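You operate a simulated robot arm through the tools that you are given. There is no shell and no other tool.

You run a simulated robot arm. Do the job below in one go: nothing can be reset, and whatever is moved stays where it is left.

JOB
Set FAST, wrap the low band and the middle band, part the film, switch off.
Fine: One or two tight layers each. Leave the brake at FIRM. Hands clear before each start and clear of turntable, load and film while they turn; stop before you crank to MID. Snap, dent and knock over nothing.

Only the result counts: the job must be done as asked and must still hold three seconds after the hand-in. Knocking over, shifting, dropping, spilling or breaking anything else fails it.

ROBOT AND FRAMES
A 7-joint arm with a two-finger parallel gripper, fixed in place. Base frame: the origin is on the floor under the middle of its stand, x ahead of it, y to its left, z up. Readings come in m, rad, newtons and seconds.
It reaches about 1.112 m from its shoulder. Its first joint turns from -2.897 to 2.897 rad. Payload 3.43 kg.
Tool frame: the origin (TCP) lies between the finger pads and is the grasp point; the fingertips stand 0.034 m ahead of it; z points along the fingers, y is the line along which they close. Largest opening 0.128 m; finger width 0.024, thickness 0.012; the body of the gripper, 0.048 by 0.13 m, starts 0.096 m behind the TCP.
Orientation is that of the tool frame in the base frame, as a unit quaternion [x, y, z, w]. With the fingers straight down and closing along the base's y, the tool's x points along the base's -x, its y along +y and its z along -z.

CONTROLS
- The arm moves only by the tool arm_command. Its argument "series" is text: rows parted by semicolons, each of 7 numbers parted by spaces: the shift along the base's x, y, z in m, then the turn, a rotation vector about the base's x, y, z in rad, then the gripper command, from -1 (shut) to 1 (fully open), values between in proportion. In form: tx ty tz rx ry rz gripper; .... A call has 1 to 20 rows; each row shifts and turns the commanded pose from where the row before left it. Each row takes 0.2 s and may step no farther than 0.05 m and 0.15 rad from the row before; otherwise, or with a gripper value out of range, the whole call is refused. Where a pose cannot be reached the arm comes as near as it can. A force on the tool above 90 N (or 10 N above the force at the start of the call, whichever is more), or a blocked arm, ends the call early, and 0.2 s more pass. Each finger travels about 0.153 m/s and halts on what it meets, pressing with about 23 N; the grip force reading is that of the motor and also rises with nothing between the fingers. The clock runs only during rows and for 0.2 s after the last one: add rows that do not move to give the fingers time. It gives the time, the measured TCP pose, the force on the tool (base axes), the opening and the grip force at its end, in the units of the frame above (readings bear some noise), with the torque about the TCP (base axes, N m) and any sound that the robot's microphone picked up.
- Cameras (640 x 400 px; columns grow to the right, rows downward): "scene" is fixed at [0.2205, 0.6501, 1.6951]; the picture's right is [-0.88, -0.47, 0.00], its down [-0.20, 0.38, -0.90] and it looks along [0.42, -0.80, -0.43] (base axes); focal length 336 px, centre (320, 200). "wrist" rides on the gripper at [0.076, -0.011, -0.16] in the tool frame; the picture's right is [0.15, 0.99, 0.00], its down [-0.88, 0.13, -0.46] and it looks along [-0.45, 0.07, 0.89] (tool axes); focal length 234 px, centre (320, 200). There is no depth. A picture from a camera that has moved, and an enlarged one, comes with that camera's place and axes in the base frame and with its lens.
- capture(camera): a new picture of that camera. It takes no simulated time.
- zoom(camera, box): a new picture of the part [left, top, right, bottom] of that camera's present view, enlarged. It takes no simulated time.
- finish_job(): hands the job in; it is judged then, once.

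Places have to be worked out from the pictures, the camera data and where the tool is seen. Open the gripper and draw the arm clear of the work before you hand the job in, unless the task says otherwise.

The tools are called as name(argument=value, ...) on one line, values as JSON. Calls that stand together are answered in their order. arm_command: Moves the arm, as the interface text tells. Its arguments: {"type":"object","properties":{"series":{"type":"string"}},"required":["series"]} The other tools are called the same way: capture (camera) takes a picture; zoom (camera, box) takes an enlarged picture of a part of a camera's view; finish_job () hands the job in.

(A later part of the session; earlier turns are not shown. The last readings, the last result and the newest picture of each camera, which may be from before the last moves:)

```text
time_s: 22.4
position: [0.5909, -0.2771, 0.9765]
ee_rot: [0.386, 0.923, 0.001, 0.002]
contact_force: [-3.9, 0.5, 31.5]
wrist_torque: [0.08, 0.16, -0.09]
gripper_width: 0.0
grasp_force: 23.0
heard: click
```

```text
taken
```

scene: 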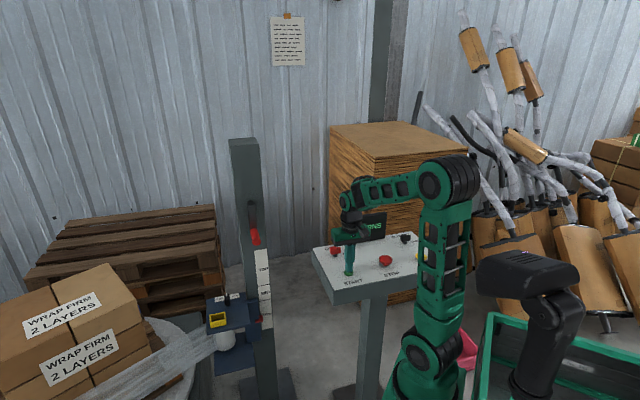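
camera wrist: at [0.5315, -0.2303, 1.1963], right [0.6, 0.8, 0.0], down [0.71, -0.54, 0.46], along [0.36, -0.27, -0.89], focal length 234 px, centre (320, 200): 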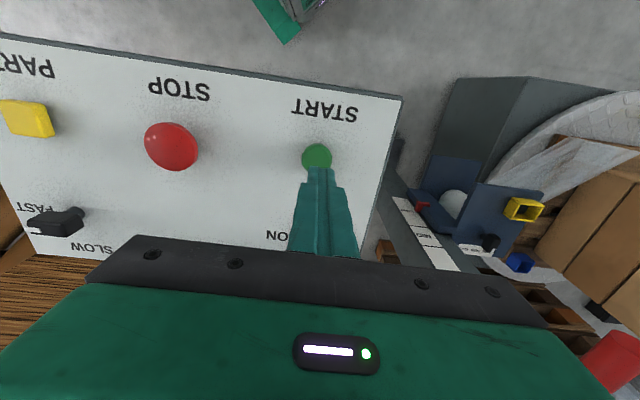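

A click sounded and the load is turning. I lift off START and move over to hover above STOP.

arm_command(series="0 0 0.045 0 0 0 -1; -0.0255 -0.0273 0 0 0 0 -1; -0.0255 -0.0273 0 0 0 0 -1; -0.0255 -0.0273 0 0 0 0 -1; -0.0255 -0.0273 0 0 0 0 -1")

capture(camera="scene")

capture(camera="wrist")

zoom(camera="scene", box=[320, 190, 440, 290])

```text
time_s: 23.6
position: [0.488, -0.3885, 1.0199]
ee_rot: [0.385, 0.923, 0.001, -0.001]
contact_force: [-0.2, -1.1, 0.2]
wrist_torque: [0.0, 0.01, 0.01]
gripper_width: 0.0001
grasp_force: 22.9
```

```text
taken
```

scene: 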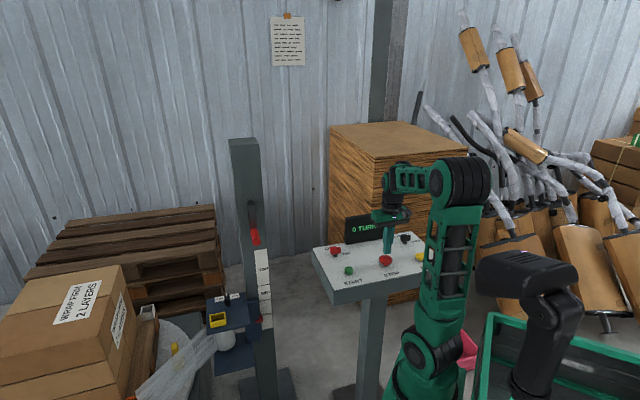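

```text
taken
camera wrist: at [0.4267, -0.3425, 1.1793], right [0.6, 0.8, 0.0], down [0.71, -0.54, 0.45], along [0.36, -0.27, -0.89], focal length 234 px, centre (320, 200)
```

wrist: 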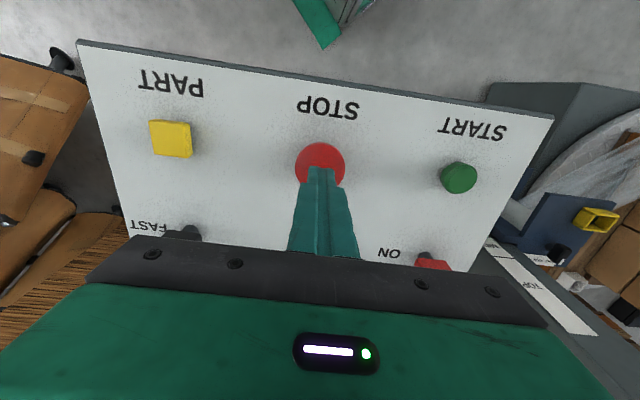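

```text
4.00 times, centred on (380, 240) of scene
camera zoom: at [0.2205, 0.6501, 1.6951], right [-0.88, -0.47, 0.0], down [-0.2, 0.38, -0.9], along [0.42, -0.8, -0.43], focal length 1346 px, centre (80, 40)
```

zoom: 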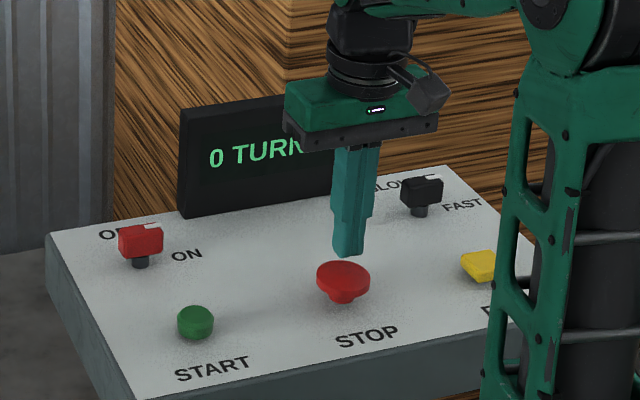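

The load has turned about a quarter in roughly 1.5 s, counterclockwise seen from above. The tips hang centred over STOP, so I wait here and watch the turn count.

arm_command(series="0 0 -0.01 0 0 0 -1; 0 0 0 0 0 0 -1; 0 0 0 0 0 0 -1; 0 0 0 0 0 0 -1; 0 0 0 0 0 0 -1; 0 0 0 0 0 0 -1; 0 0 0 0 0 0 -1")

capture(camera="scene")

zoom(camera="scene", box=[0, 250, 280, 400])

```text
time_s: 25.2
position: [0.4863, -0.3887, 1.0092]
ee_rot: [0.386, 0.923, 0.001, 0.0]
contact_force: [-0.3, 0.5, -0.9]
wrist_torque: [0.01, -0.01, 0.01]
gripper_width: 0.0
grasp_force: 22.9
```

```text
taken
```

scene: 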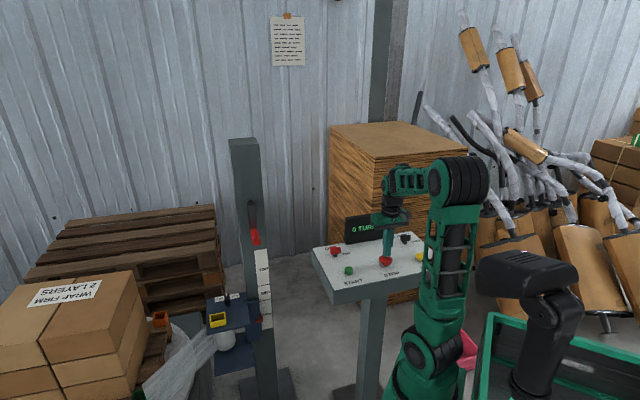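

```text
2.29 times, centred on (140, 325) of scene
camera zoom: at [0.2205, 0.6501, 1.6951], right [-0.88, -0.47, 0.0], down [-0.2, 0.38, -0.9], along [0.42, -0.8, -0.43], focal length 769 px, centre (731, -86)
```

zoom: 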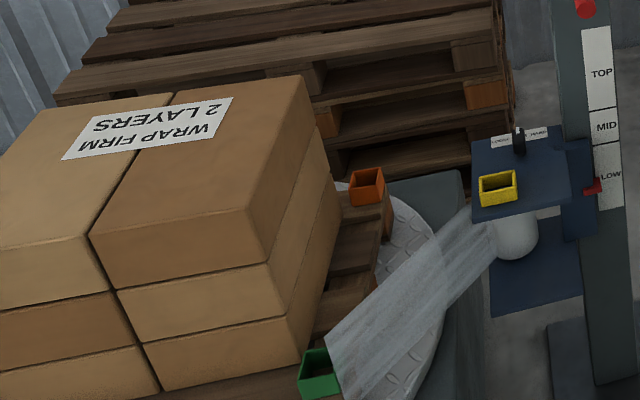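

The orange corner is now where blue started, so that is about half a turn at roughly 55°/s. I keep waiting with the hand still over STOP.

arm_command(series="0 0 0 0 0 0 -1; 0 0 0 0 0 0 -1; 0 0 0 0 0 0 -1; 0 0 0 0 0 0 -1; 0 0 0 0 0 0 -1; 0 0 0 0 0 0 -1; 0 0 0 0 0 0 -1; 0 0 0 0 0 0 -1; 0 0 0 0 0 0 -1; 0 0 0 0 0 0 -1; 0 0 0 0 0 0 -1; 0 0 0 0 0 0 -1; 0 0 0 0 0 0 -1; 0 0 0 0 0 0 -1; 0 0 0 0 0 0 -1; 0 0 0 0 0 0 -1")

capture(camera="scene")

zoom(camera="scene", box=[0, 250, 280, 400])

zoom(camera="scene", box=[320, 190, 440, 290])

```text
time_s: 28.6
position: [0.487, -0.3878, 1.01]
ee_rot: [0.385, 0.923, 0.001, -0.001]
contact_force: [0.5, 0.3, -0.7]
wrist_torque: [0.04, -0.02, 0.0]
gripper_width: 0.0001
grasp_force: 23.3
```

```text
taken
```

scene: 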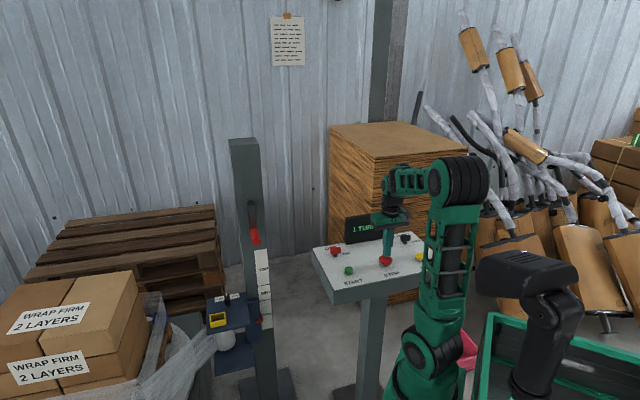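

```text
2.29 times, centred on (140, 325) of scene
camera zoom: at [0.2205, 0.6501, 1.6951], right [-0.88, -0.47, 0.0], down [-0.2, 0.38, -0.9], along [0.42, -0.8, -0.43], focal length 769 px, centre (731, -86)
```

zoom: 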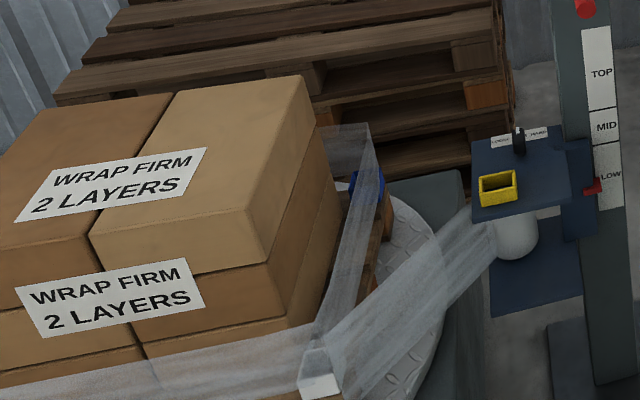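

```text
4.00 times, centred on (380, 240) of scene
camera zoom: at [0.2205, 0.6501, 1.6951], right [-0.88, -0.47, 0.0], down [-0.2, 0.38, -0.9], along [0.42, -0.8, -0.43], focal length 1346 px, centre (80, 40)
```

zoom: 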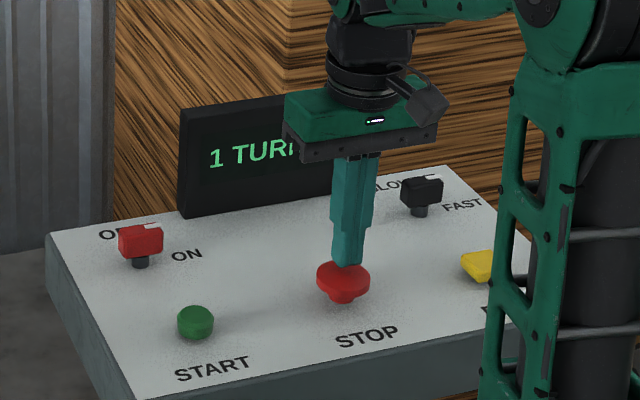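

One turn is on the counter, and a low film sheet runs round the corners. I wait about 3 s more and then press STOP, so the low band ends at roughly 1.7 turns.

arm_command(series="0 0 0 0 0 0 -1; 0 0 0 0 0 0 -1; 0 0 0 0 0 0 -1; 0 0 0 0 0 0 -1; 0 0 0 0 0 0 -1; 0 0 0 0 0 0 -1; 0 0 0 0 0 0 -1; 0 0 0 0 0 0 -1; 0 0 0 0 0 0 -1; 0 0 0 0 0 0 -1; 0 0 0 0 0 0 -1; 0 0 0 0 0 0 -1; 0 0 0 0 0 0 -1; 0 0 0 0 0 0 -1; 0 0 0 0 0 0 -1; 0 0 -0.012 0 0 0 -1; 0 0 -0.006 0 0 0 -1; 0 0 -0.004 0 0 0 -1; 0 0 -0.004 0 0 0 -1; 0 0 -0.003 0 0 0 -1")

capture(camera="scene")

zoom(camera="scene", box=[320, 190, 440, 290])

```text
time_s: 32.8
position: [0.4867, -0.3881, 0.985]
ee_rot: [0.387, 0.922, 0.0, 0.002]
contact_force: [-8.6, -2.2, 69.9]
wrist_torque: [-0.01, 0.44, 0.4]
gripper_width: 0.0
grasp_force: 23.2
heard: click
```

```text
taken
```

scene: 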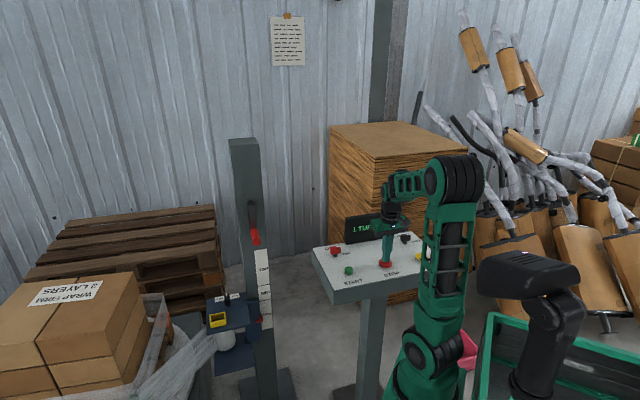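

```text
4.00 times, centred on (380, 240) of scene
camera zoom: at [0.2205, 0.6501, 1.6951], right [-0.88, -0.47, 0.0], down [-0.2, 0.38, -0.9], along [0.42, -0.8, -0.43], focal length 1346 px, centre (80, 40)
```

zoom: 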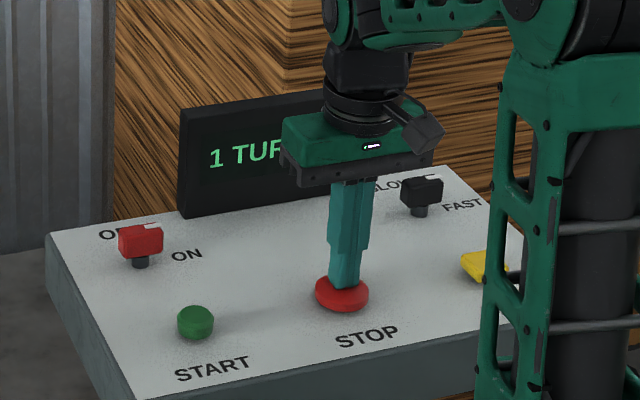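

I heard the STOP click. I lift off and compare two pictures to confirm the turntable has actually stopped.

arm_command(series="0 0 0.02 0 0 0 -1; 0 0 0.04 0 0 0 -1; 0 0 0.04 0 0 0 -1")

zoom(camera="scene", box=[0, 250, 280, 400])

arm_command(series="0 0 0.02 0 0 0 -1; 0 0 0 0 0 0 -1; 0 0 0 0 0 0 -1")

zoom(camera="scene", box=[0, 250, 280, 400])

zoom(camera="scene", box=[320, 190, 440, 290])

```text
time_s: 33.6
position: [0.4875, -0.3863, 1.0804]
ee_rot: [0.386, 0.923, 0.002, -0.001]
contact_force: [0.9, -0.5, 0.6]
wrist_torque: [0.01, -0.02, -0.02]
gripper_width: 0.0
grasp_force: 23.1
```

```text
2.29 times, centred on (140, 325) of scene
camera zoom: at [0.2205, 0.6501, 1.6951], right [-0.88, -0.47, 0.0], down [-0.2, 0.38, -0.9], along [0.42, -0.8, -0.43], focal length 769 px, centre (731, -86)
```

zoom: 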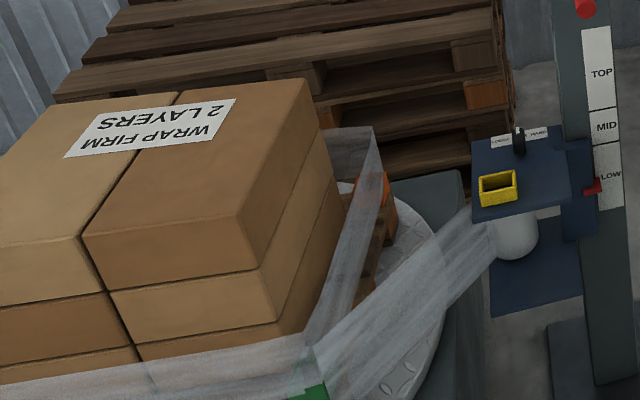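

```text
time_s: 34.4
position: [0.4879, -0.3855, 1.0998]
ee_rot: [0.386, 0.923, 0.001, -0.001]
contact_force: [-0.1, -0.1, 1.0]
wrist_torque: [0.0, 0.01, 0.02]
gripper_width: 0.0001
grasp_force: 22.9
```

```text
2.29 times, centred on (140, 325) of scene
camera zoom: at [0.2205, 0.6501, 1.6951], right [-0.88, -0.47, 0.0], down [-0.2, 0.38, -0.9], along [0.42, -0.8, -0.43], focal length 769 px, centre (731, -86)
```

zoom: 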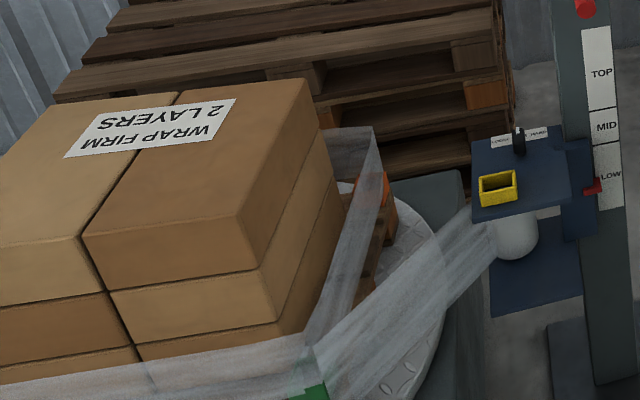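

```text
4.00 times, centred on (380, 240) of scene
camera zoom: at [0.2205, 0.6501, 1.6951], right [-0.88, -0.47, 0.0], down [-0.2, 0.38, -0.9], along [0.42, -0.8, -0.43], focal length 1346 px, centre (80, 40)
```

zoom: 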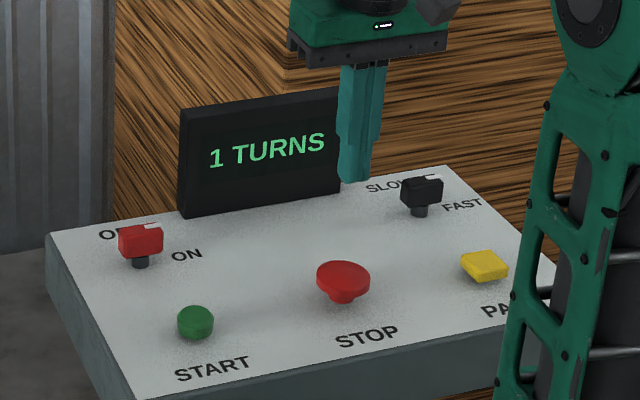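

The turntable stands still at roughly 1.5 turns and the display holds at 1. I open the fingers, leave the desk and tilt the tool horizontal to face the crank along (0.71,-0.71,0), staying in the free space in front of the mast.

arm_command(series="0.0185 0.0385 0.0167 0 0 0 0; 0.0185 0.0385 0.0167 0 0 0 0; 0.0185 0.0385 0.0167 -0.1 -0.1 0 0.1; 0.0185 0.0385 0.0167 -0.1 -0.1 0 0.1; 0.0185 0.0385 0.0167 -0.1 -0.1 0 0.1; 0.0185 0.0385 0.0167 -0.1 -0.1 0 0.1; 0 0 0 -0.1 -0.1 0 0.1; 0 0 0 -0.1 -0.1 0 0.1; 0 0 0 0 0 0 0.1")

capture(camera="scene")

capture(camera="wrist")

```text
time_s: 36.4
position: [0.6002, -0.1556, 1.2008]
ee_rot: [0.351, 0.841, -0.155, 0.381]
contact_force: [0.2, 0.2, 0.1]
wrist_torque: [-0.01, -0.02, -0.02]
gripper_width: 0.0705
grasp_force: 0.0
```

```text
taken
```

scene: 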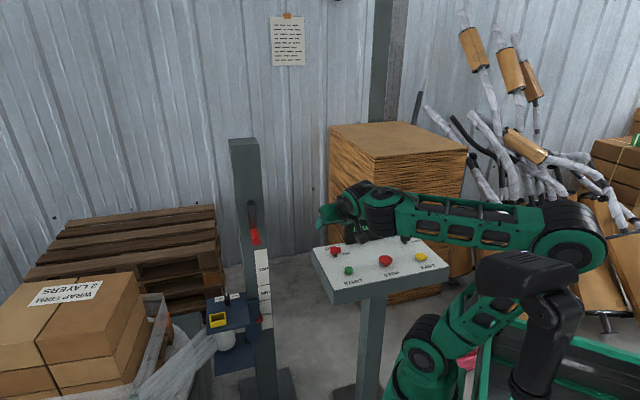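

```text
taken
camera wrist: at [0.4732, -0.0436, 1.2495], right [0.63, 0.77, -0.1], down [0.26, -0.08, 0.96], along [0.73, -0.64, -0.25], focal length 234 px, centre (320, 200)
```

wrist: 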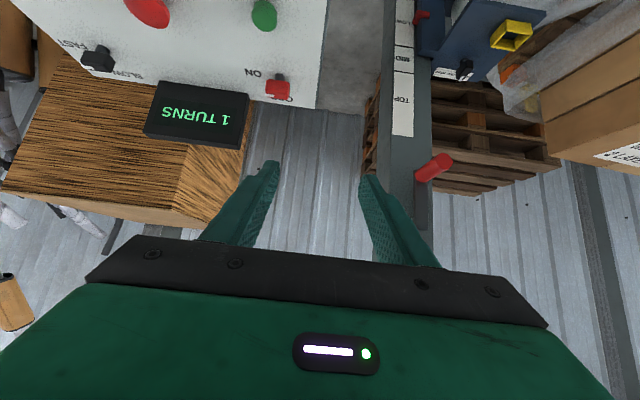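

The arm folds comfortably here. I complete the tilt to horizontal and edge toward the pre-grasp point in front of the handle.

arm_command(series="0.025 0.015 -0.01 -0.1 -0.1 0 0.1; 0.025 0.015 -0.01 -0.1 -0.1 0 0.1; 0.025 0.015 -0.01 -0.1 -0.1 0 0.1; 0.025 0.015 -0.01 -0.1 -0.1 0 0.1; 0.02 0.015 -0.01 -0.1 -0.1 0 0.1; 0 0 0 -0.0106 -0.0106 0 0.1; 0 0 0 0 0 0 0.1")

capture(camera="scene")

capture(camera="wrist")

```text
time_s: 38.0
position: [0.7016, -0.0959, 1.1584]
ee_rot: [0.29, 0.697, -0.249, 0.607]
contact_force: [0.2, -0.5, 0.1]
wrist_torque: [-0.04, -0.03, 0.0]
gripper_width: 0.0702
grasp_force: 0.1
out of reach, approached as far as the arm can: row 5
```

```text
taken
```

scene: 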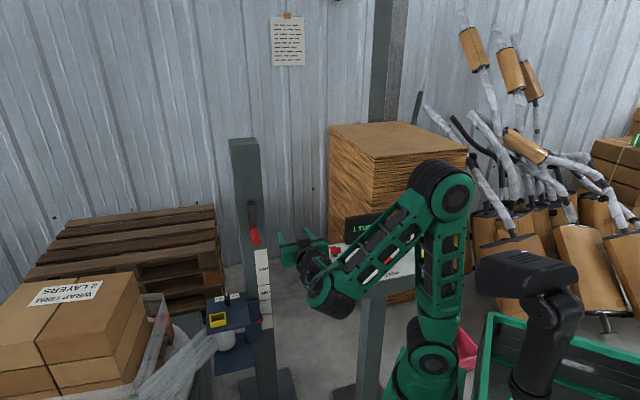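

```text
taken
camera wrist: at [0.5761, 0.0152, 1.1055], right [0.69, 0.71, -0.14], down [-0.15, 0.32, 0.94], along [0.71, -0.62, 0.32], focal length 234 px, centre (320, 200)
```

wrist: 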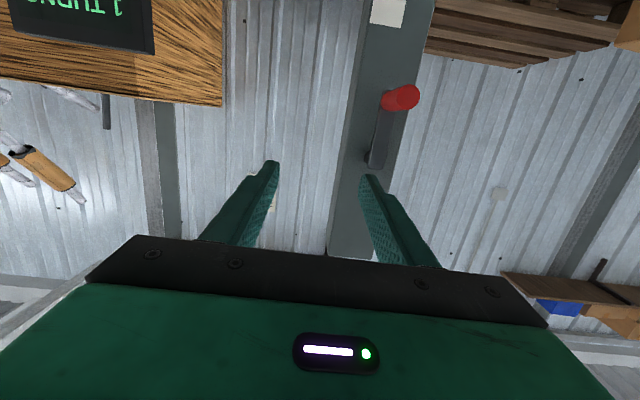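

The arm comes to rest about 8° short of horizontal at its wrist limit. A tilt of about 62° does just as well, because the closing axis stays perpendicular to the handle. I back the tilt off and see where the pose settles.

arm_command(series="0 0 0 0.085 0.085 0 0.1; 0 0 0 0.085 0.085 0 0.1; 0 0 0 0.085 0.085 0 0.1; 0 0 0 0.085 0.085 0 0.1; 0 0 0 0 0 0 0.1")

capture(camera="wrist")

```text
time_s: 39.2
position: [0.703, -0.097, 1.1569]
ee_rot: [0.342, 0.821, -0.173, 0.423]
contact_force: [-0.1, -0.4, -0.4]
wrist_torque: [0.03, -0.01, -0.01]
gripper_width: 0.0702
grasp_force: 0.0
```

```text
taken
camera wrist: at [0.5721, 0.0186, 1.189], right [0.64, 0.76, -0.11], down [0.19, -0.01, 0.98], along [0.74, -0.65, -0.15], focal length 234 px, centre (320, 200)
```

wrist: 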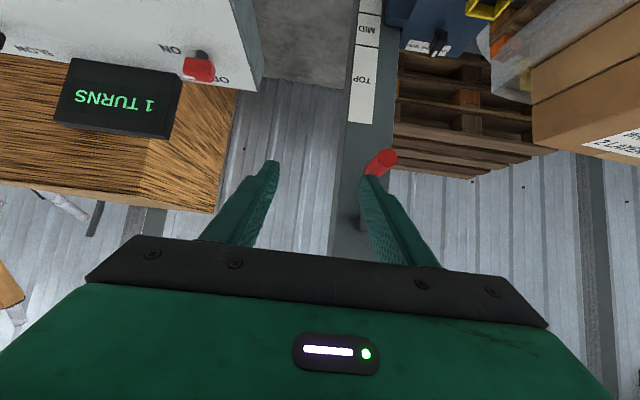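

The tilt is now about 54°, which still suits the grip. The handle tip re-triangulates to about (0.88,-0.13,1.064). I zoom in to refine the hub and handle axis before approaching.

zoom(camera="wrist", box=[330, 110, 450, 240])

zoom(camera="scene", box=[220, 180, 340, 330])

```text
3.08 times, centred on (390, 175) of wrist
camera zoom: at [0.5721, 0.0186, 1.189], right [0.64, 0.76, -0.11], down [0.19, -0.01, 0.98], along [0.74, -0.65, -0.15], focal length 720 px, centre (105, 277)
```

zoom: 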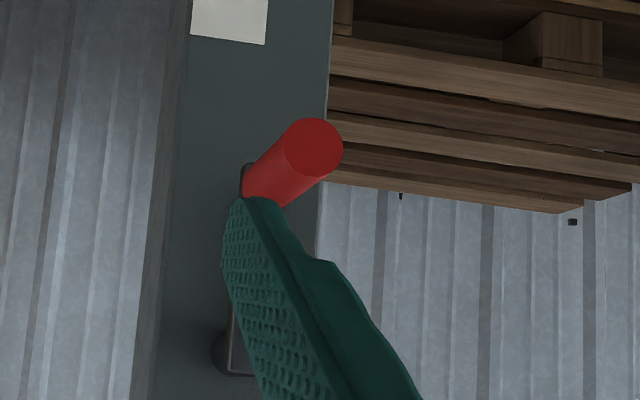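

```text
2.67 times, centred on (280, 255) of scene
camera zoom: at [0.2205, 0.6501, 1.6951], right [-0.88, -0.47, 0.0], down [-0.2, 0.38, -0.9], along [0.42, -0.8, -0.43], focal length 897 px, centre (427, 53)
```

zoom: 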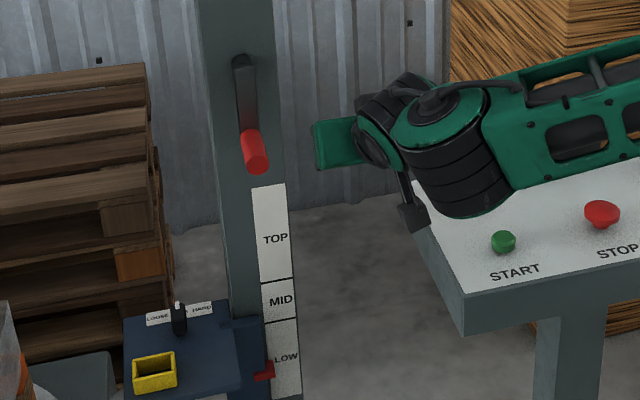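

The estimates agree: handle axis at z≈1.064, hub at z≈1.160, crank straight down with radius about 0.097. I move to a pre-grasp point backed off along the finger direction.

arm_command(series="0.033 0.002 -0.005 0 0 0 0.1; 0.033 0.002 -0.01 0 0 0 0.1; 0.033 0.003 -0.01 0 0 0 0.1; 0.034 0.003 -0.01 0 0 0 0.1; 0 0 0 0 0 0 0.1")

capture(camera="wrist")

zoom(camera="scene", box=[200, 180, 360, 300])

```text
time_s: 40.4
position: [0.8371, -0.0868, 1.1234]
ee_rot: [0.342, 0.821, -0.173, 0.424]
contact_force: [-0.2, 0.0, 0.3]
wrist_torque: [0.0, 0.02, 0.03]
gripper_width: 0.0705
grasp_force: 0.0
```

```text
taken
camera wrist: at [0.707, 0.0292, 1.1532], right [0.64, 0.76, -0.11], down [0.19, -0.01, 0.98], along [0.74, -0.65, -0.15], focal length 234 px, centre (320, 200)
```

wrist: 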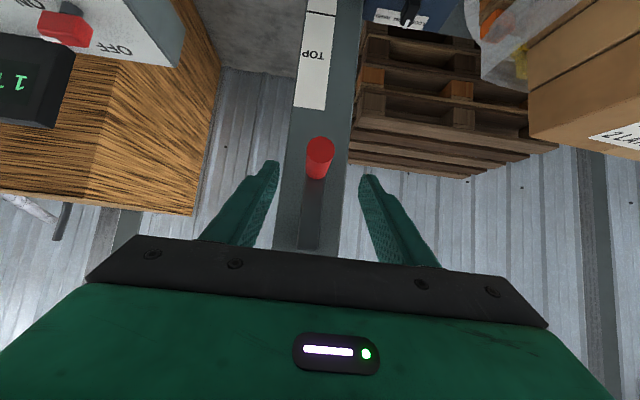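

```text
3.33 times, centred on (280, 240) of scene
camera zoom: at [0.2205, 0.6501, 1.6951], right [-0.88, -0.47, 0.0], down [-0.2, 0.38, -0.9], along [0.42, -0.8, -0.43], focal length 1121 px, centre (453, 67)
```

zoom: 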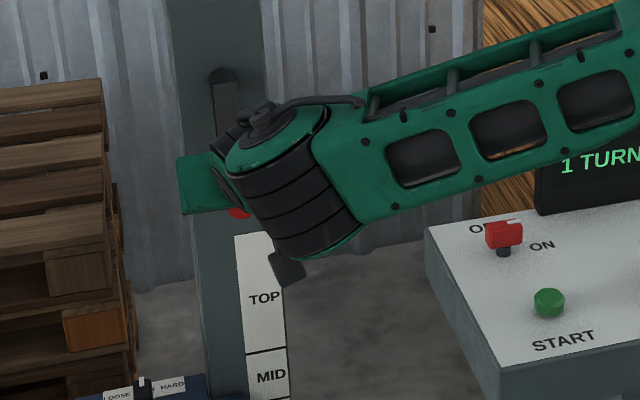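

zoom(camera="wrist", box=[260, 110, 380, 260])

```text
2.67 times, centred on (320, 185) of wrist
camera zoom: at [0.707, 0.0292, 1.1532], right [0.64, 0.76, -0.11], down [0.19, -0.01, 0.98], along [0.74, -0.65, -0.15], focal length 624 px, centre (320, 240)
```

zoom: 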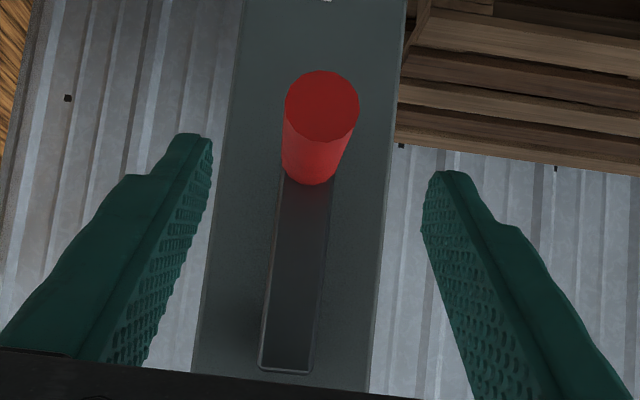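

The handle sits centred between the fingers, with its axis at z≈1.067 and the hub at z≈1.159. I advance straight along the finger direction and close on the handle.

arm_command(series="0.0142 -0.0143 -0.0141 0 0 0 0.1; 0.0142 -0.0143 -0.0141 0 0 0 0.1; 0.0142 -0.0143 -0.0141 0 0 0 0.1; 0.0142 -0.0143 -0.0141 0 0 0 0.1; 0 0 0 0 0 0 0.1")

capture(camera="wrist")

capture(camera="scene")

```text
time_s: 41.6
position: [0.8932, -0.1437, 1.0676]
ee_rot: [0.342, 0.821, -0.172, 0.423]
contact_force: [0.0, 0.0, -0.2]
wrist_torque: [0.02, 0.02, -0.03]
gripper_width: 0.0703
grasp_force: 0.1
```

```text
taken
camera wrist: at [0.7633, -0.029, 1.098], right [0.64, 0.76, -0.11], down [0.19, -0.01, 0.98], along [0.74, -0.65, -0.15], focal length 234 px, centre (320, 200)
```

wrist: 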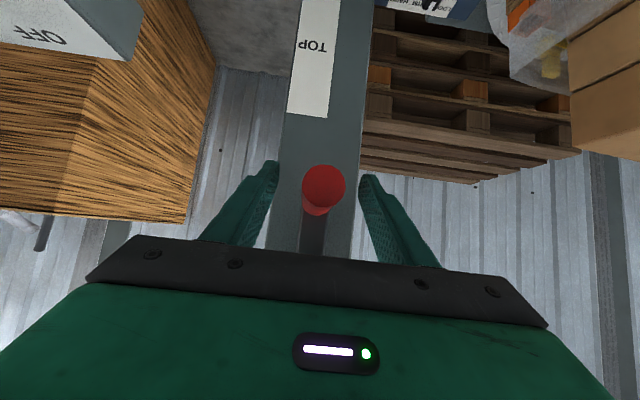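

```text
taken
```

scene: 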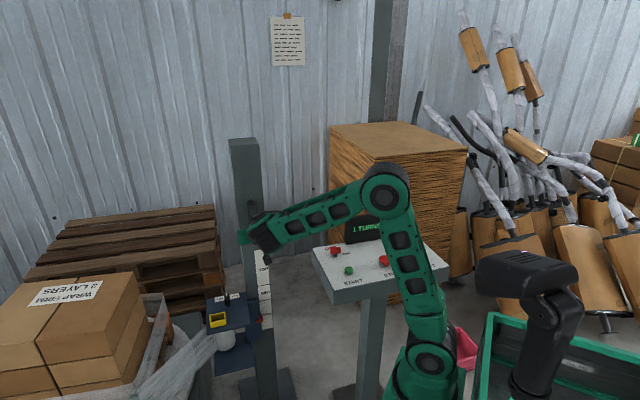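

The handle lies between the pads as predicted. I close the grip on it.

arm_command(series="0 0 0 0 0 0 -0.4; 0 0 0 0 0 0 -1; 0 0 0 0 0 0 -1; 0 0 0 0 0 0 -1")

zoom(camera="wrist", box=[260, 130, 380, 260])

zoom(camera="scene", box=[200, 180, 300, 340])

```text
time_s: 42.6
position: [0.8937, -0.1434, 1.0664]
ee_rot: [0.342, 0.821, -0.173, 0.424]
contact_force: [8.5, 0.3, -0.6]
wrist_torque: [-0.15, 0.04, 0.48]
gripper_width: 0.0296
grasp_force: 45.2
```

```text
3.08 times, centred on (320, 195) of wrist
camera zoom: at [0.7636, -0.0286, 1.0979], right [0.64, 0.76, -0.11], down [0.19, -0.01, 0.98], along [0.74, -0.65, -0.15], focal length 720 px, centre (320, 215)
```

zoom: 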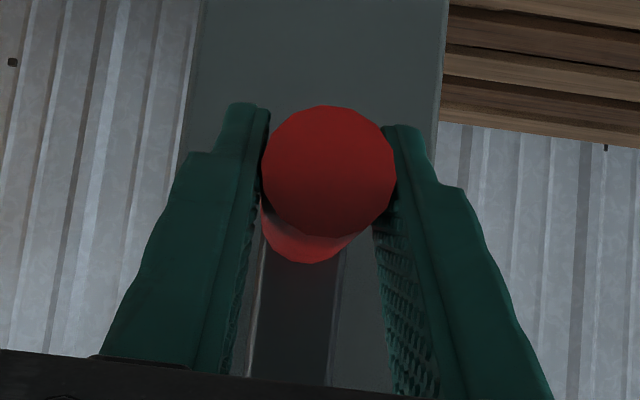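

```text
2.50 times, centred on (250, 260) of scene
camera zoom: at [0.2205, 0.6501, 1.6951], right [-0.88, -0.47, 0.0], down [-0.2, 0.38, -0.9], along [0.42, -0.8, -0.43], focal length 841 px, centre (495, 50)
```

zoom: 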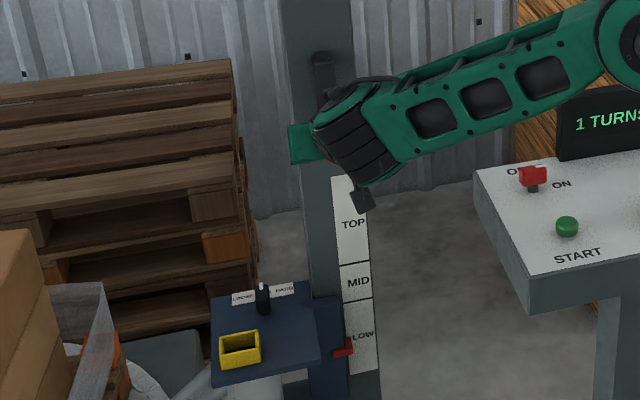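

I have a firm hold at 29.6 mm. I try the first 30° of crank clockwise as seen from the front, checking the forces and which way the carriage moves.

arm_command(series="0.01702 0.01702 0.00317 0 0 0 -1; 0.01586 0.01586 0.00929 0 0 0 -1; 0 0 0 0 0 0 -1")

zoom(camera="scene", box=[200, 180, 300, 340])

zoom(camera="wrist", box=[240, 110, 400, 260])

```text
time_s: 43.4
position: [0.9254, -0.1111, 1.0805]
ee_rot: [0.343, 0.82, -0.174, 0.424]
contact_force: [-0.6, -5.6, -1.4]
wrist_torque: [-0.52, -0.95, 0.67]
gripper_width: 0.0299
grasp_force: 45.3
```

```text
2.50 times, centred on (250, 260) of scene
camera zoom: at [0.2205, 0.6501, 1.6951], right [-0.88, -0.47, 0.0], down [-0.2, 0.38, -0.9], along [0.42, -0.8, -0.43], focal length 841 px, centre (495, 50)
```

zoom: 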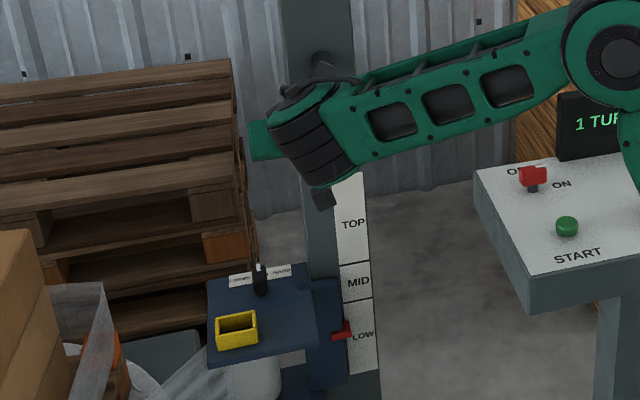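

```text
2.67 times, centred on (320, 185) of wrist
camera zoom: at [0.7965, 0.0039, 1.1112], right [0.64, 0.76, -0.11], down [0.19, -0.01, 0.98], along [0.74, -0.65, -0.15], focal length 624 px, centre (320, 240)
```

zoom: 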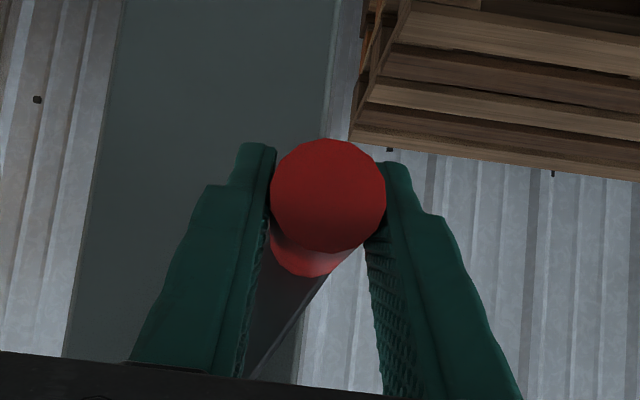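

The carriage rises: the pointer moved about a quarter of the way to MID in 30°. Forces are small. I continue another 60° and check again.

arm_command(series="0.01362 0.01362 0.01478 0 0 0 -1; 0.01045 0.01045 0.01926 0 0 0 -1; 0.00657 0.00657 0.02243 0 0 0 -1; 0.00224 0.00224 0.02407 0 0 0 -1; 0 0 0 0 0 0 -1")

zoom(camera="scene", box=[200, 180, 300, 340])

capture(camera="scene")

capture(camera="wrist")

```text
time_s: 44.6
position: [0.9608, -0.077, 1.1601]
ee_rot: [0.341, 0.821, -0.173, 0.424]
contact_force: [27.0, -0.8, -6.1]
wrist_torque: [0.17, -0.24, 0.18]
gripper_width: 0.0299
grasp_force: 44.7
```

```text
2.50 times, centred on (250, 260) of scene
camera zoom: at [0.2205, 0.6501, 1.6951], right [-0.88, -0.47, 0.0], down [-0.2, 0.38, -0.9], along [0.42, -0.8, -0.43], focal length 841 px, centre (495, 50)
```

zoom: 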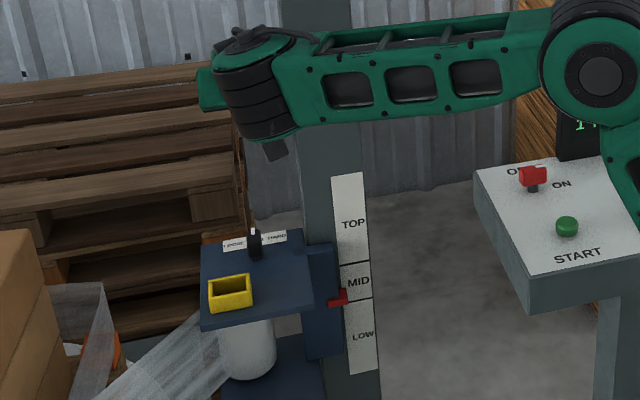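

```text
taken
```

scene: 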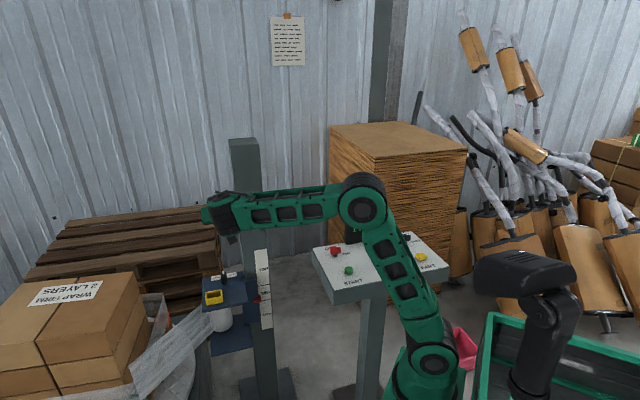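

```text
taken
camera wrist: at [0.8298, 0.0379, 1.1904], right [0.64, 0.76, -0.11], down [0.19, -0.01, 0.98], along [0.75, -0.65, -0.15], focal length 234 px, centre (320, 200)
```

wrist: 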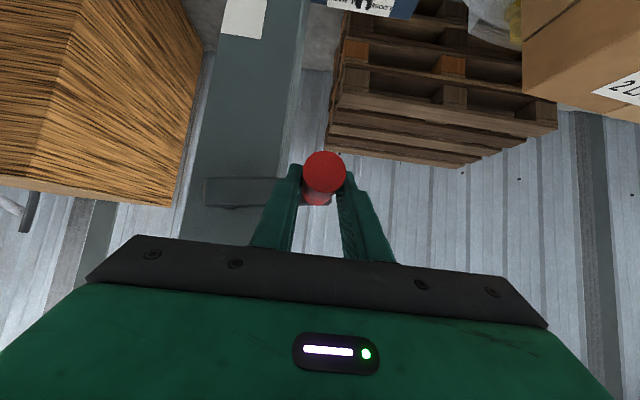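

The pointer now stands at the LOW/MID line, after about 90° of crank. I go another 22° to bring it to the middle of MID.

arm_command(series="-0.00224 -0.00224 0.02407 0 0 0 -1; -0.00255 -0.00255 0.01077 0 0 0 -1; 0 0 0 0 0 0 -1; 0 0 0 0 0 0 -1")

zoom(camera="scene", box=[230, 235, 290, 335])

zoom(camera="scene", box=[200, 180, 300, 340])

```text
time_s: 45.6
position: [0.9581, -0.0782, 1.1954]
ee_rot: [0.337, 0.823, -0.169, 0.425]
contact_force: [63.9, 30.8, 14.1]
wrist_torque: [0.05, -1.6, -0.19]
gripper_width: 0.0299
grasp_force: 44.6
```

```text
4.00 times, centred on (260, 285) of scene
camera zoom: at [0.2205, 0.6501, 1.6951], right [-0.88, -0.47, 0.0], down [-0.2, 0.38, -0.9], along [0.42, -0.8, -0.43], focal length 1346 px, centre (560, -140)
```

zoom: 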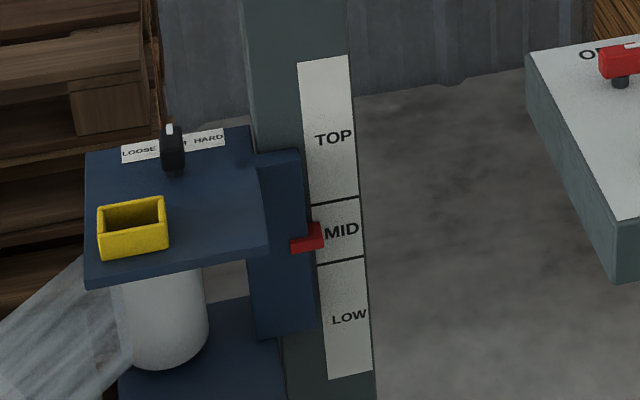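

```text
2.50 times, centred on (250, 260) of scene
camera zoom: at [0.2205, 0.6501, 1.6951], right [-0.88, -0.47, 0.0], down [-0.2, 0.38, -0.9], along [0.42, -0.8, -0.43], focal length 841 px, centre (495, 50)
```

zoom: 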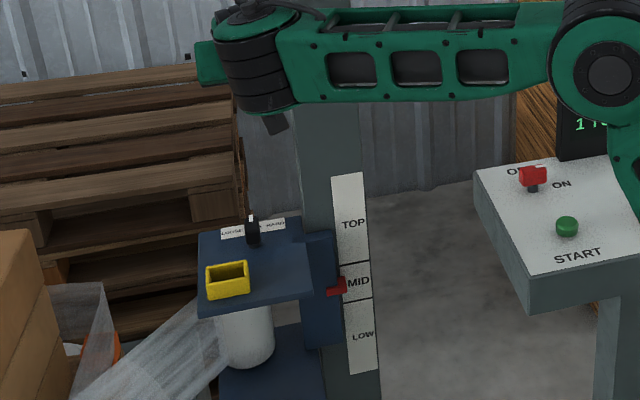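

The pointer sits in the middle of the MID box. I relieve the radial load of about 65 N on the tool, then open the fingers and see whether the crank holds by itself.

arm_command(series="0.003 0.003 0 0 0 0 -1; 0.0015 0.0015 0 0 0 0 -1; 0 0 0 0 0 0 -1")

zoom(camera="scene", box=[230, 235, 290, 335])

```text
time_s: 46.4
position: [0.9576, -0.0763, 1.1925]
ee_rot: [0.341, 0.822, -0.173, 0.423]
contact_force: [29.9, 21.0, 7.7]
wrist_torque: [-0.23, -0.91, 0.55]
gripper_width: 0.0295
grasp_force: 44.6
```

```text
4.00 times, centred on (260, 285) of scene
camera zoom: at [0.2205, 0.6501, 1.6951], right [-0.88, -0.47, 0.0], down [-0.2, 0.38, -0.9], along [0.42, -0.8, -0.43], focal length 1346 px, centre (560, -140)
```

zoom: 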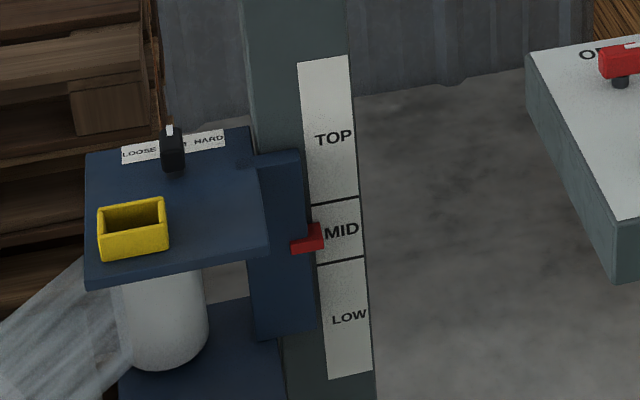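

arm_command(series="0.0022 0.0022 0 0 0 0 -1; 0 0 0 0 0 0 -1; 0 0 0 0 0 0 -0.3; 0 0 0 0 0 0 0.1; 0 0 0 0 0 0 0.1")

zoom(camera="scene", box=[230, 235, 290, 335])

capture(camera="wrist")

```text
time_s: 47.6
position: [0.9596, -0.077, 1.1951]
ee_rot: [0.344, 0.82, -0.174, 0.423]
contact_force: [0.3, -0.3, 0.8]
wrist_torque: [-0.03, 0.0, 0.0]
gripper_width: 0.0707
grasp_force: 0.1
```

```text
4.00 times, centred on (260, 285) of scene
camera zoom: at [0.2205, 0.6501, 1.6951], right [-0.88, -0.47, 0.0], down [-0.2, 0.38, -0.9], along [0.42, -0.8, -0.43], focal length 1346 px, centre (560, -140)
```

zoom: 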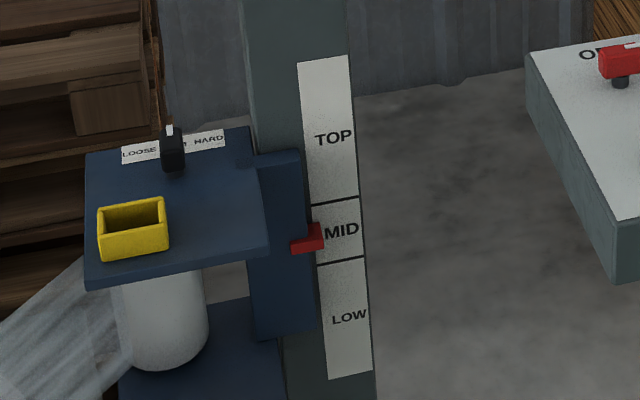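

```text
taken
camera wrist: at [0.8297, 0.0384, 1.2252], right [0.64, 0.76, -0.11], down [0.19, -0.01, 0.98], along [0.74, -0.65, -0.15], focal length 234 px, centre (320, 200)
```

wrist: 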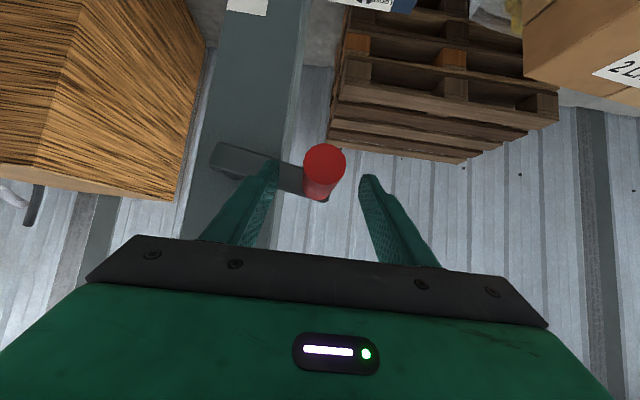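

The crank and carriage hold at MID. I slide the open fingers off along the handle axis, then withdraw toward the desk and bring the tool upright again.

arm_command(series="-0.0141 0.0141 0.003 0 0 0 0.1; -0.0177 0.0177 0.003 0 0 0 0.1; -0.0212 0.0212 0.003 0 0 0 0.1; -0.0212 0.0212 0.003 0 0 0 0.1; -0.0378 -0.012 0 0 0 0 0.1; -0.0378 -0.017 0 0.0961 0.0961 0 0; -0.0378 -0.017 0 0.0961 0.0961 0 0; -0.0378 -0.017 0 0.0961 0.0961 0 -0.5; -0.0378 -0.017 0 0.0961 0.0961 0 -1; -0.0378 -0.017 0 0.0961 0.0961 0 -1; -0.03 -0.017 0 0.0961 0.0961 0 -1; 0 -0.017 0 0.0961 0.0961 0 -1; 0 0 0 0 0 0 -1")

capture(camera="scene")

zoom(camera="scene", box=[0, 230, 300, 400])

capture(camera="wrist")

```text
time_s: 50.4
position: [0.6278, -0.1325, 1.2019]
ee_rot: [0.386, 0.923, 0.001, -0.001]
contact_force: [0.1, -0.5, 0.6]
wrist_torque: [-0.01, -0.03, -0.02]
gripper_width: 0.0003
grasp_force: 23.1
```

```text
taken
```

scene: 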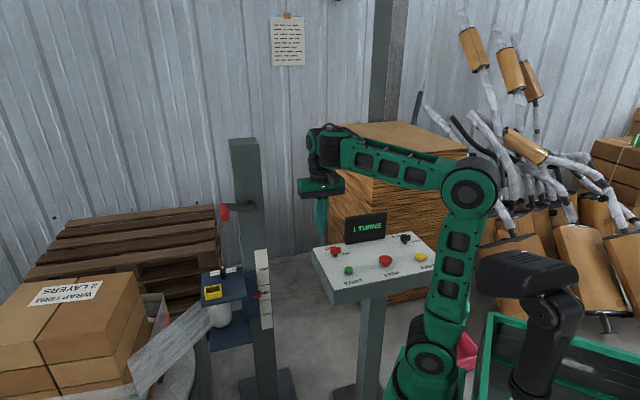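

```text
2.13 times, centred on (150, 315) of scene
camera zoom: at [0.2205, 0.6501, 1.6951], right [-0.88, -0.47, 0.0], down [-0.2, 0.38, -0.9], along [0.42, -0.8, -0.43], focal length 718 px, centre (683, -45)
```

zoom: 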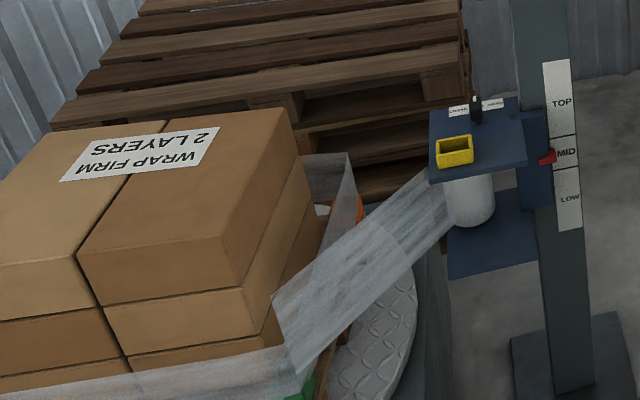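

```text
taken
camera wrist: at [0.5683, -0.0876, 1.363], right [0.6, 0.8, 0.0], down [0.71, -0.54, 0.45], along [0.36, -0.27, -0.89], focal length 234 px, centre (320, 200)
```

wrist: 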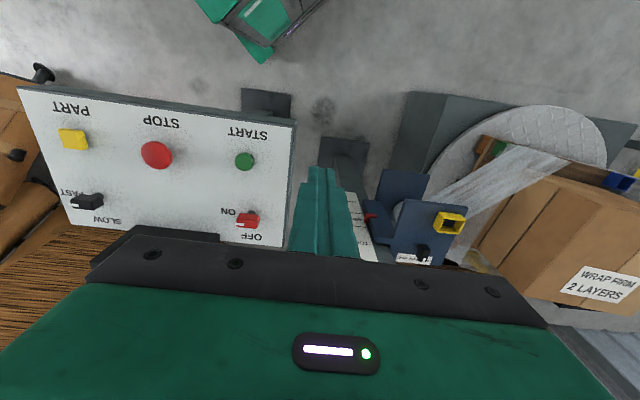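

The carriage is at MID with the film running to it, and the hand is clear of the mast. I return to hover low over START.

arm_command(series="-0.0061 -0.0241 -0.0303 0 0 0 -1; -0.0061 -0.0241 -0.0303 0 0 0 -1; -0.0061 -0.0241 -0.0303 0 0 0 -1; -0.0061 -0.0241 -0.0303 0 0 0 -1; -0.0061 -0.0241 -0.0303 0 0 0 -1; -0.0061 -0.0241 -0.0303 0 0 0 -1; 0 0 -0.025 0 0 0 -1; 0 0 0 0 0 0 -1")

zoom(camera="wrist", box=[260, 110, 380, 210])

zoom(camera="scene", box=[0, 230, 300, 400])

```text
time_s: 52.2
position: [0.5935, -0.2778, 0.9998]
ee_rot: [0.386, 0.923, 0.0, 0.0]
contact_force: [0.6, 0.3, -0.4]
wrist_torque: [-0.02, 0.0, -0.04]
gripper_width: 0.0
grasp_force: 23.7
```

```text
4.00 times, centred on (320, 160) of wrist
camera zoom: at [0.5326, -0.2324, 1.1591], right [0.6, 0.8, 0.0], down [0.71, -0.54, 0.45], along [0.36, -0.27, -0.89], focal length 937 px, centre (320, 360)
```

zoom: 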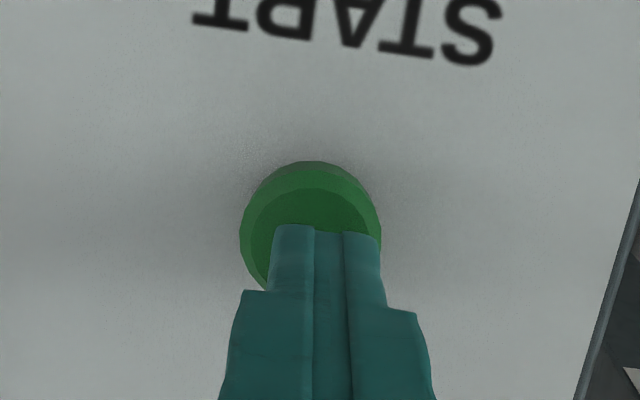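

```text
2.13 times, centred on (150, 315) of scene
camera zoom: at [0.2205, 0.6501, 1.6951], right [-0.88, -0.47, 0.0], down [-0.2, 0.38, -0.9], along [0.42, -0.8, -0.43], focal length 718 px, centre (683, -45)
```

zoom: 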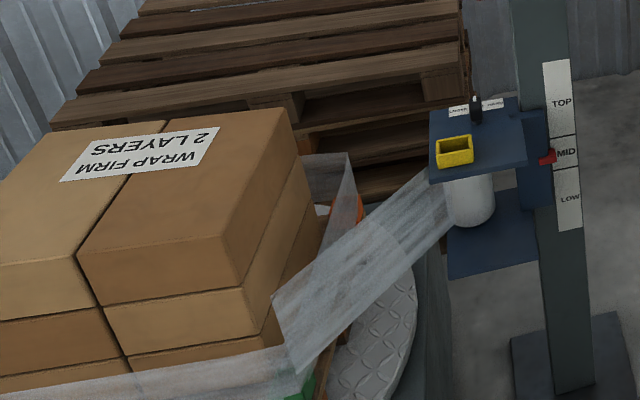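

I trim the position by 2 mm and press START for the middle band.

arm_command(series="-0.0022 0 -0.012 0 0 0 -1; 0 0 -0.006 0 0 0 -1; 0 0 -0.005 0 0 0 -1; 0 0 -0.003 0 0 0 -1")

zoom(camera="scene", box=[0, 230, 300, 400])

```text
time_s: 53.2
position: [0.5904, -0.278, 0.9756]
ee_rot: [0.386, 0.922, 0.001, 0.003]
contact_force: [-0.6, 0.1, 37.9]
wrist_torque: [0.03, 0.04, 0.23]
gripper_width: 0.0
grasp_force: 23.2
heard: click
```

```text
2.13 times, centred on (150, 315) of scene
camera zoom: at [0.2205, 0.6501, 1.6951], right [-0.88, -0.47, 0.0], down [-0.2, 0.38, -0.9], along [0.42, -0.8, -0.43], focal length 718 px, centre (683, -45)
```

zoom: 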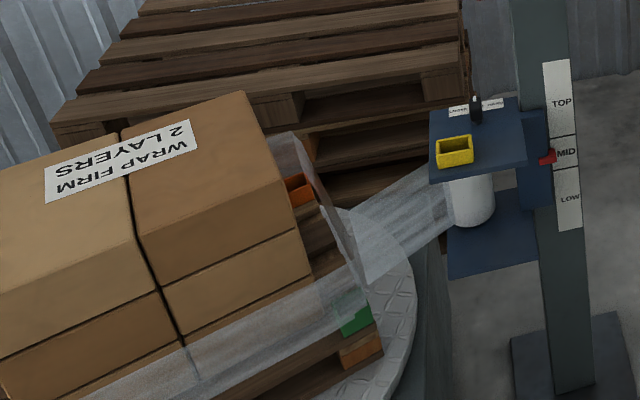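

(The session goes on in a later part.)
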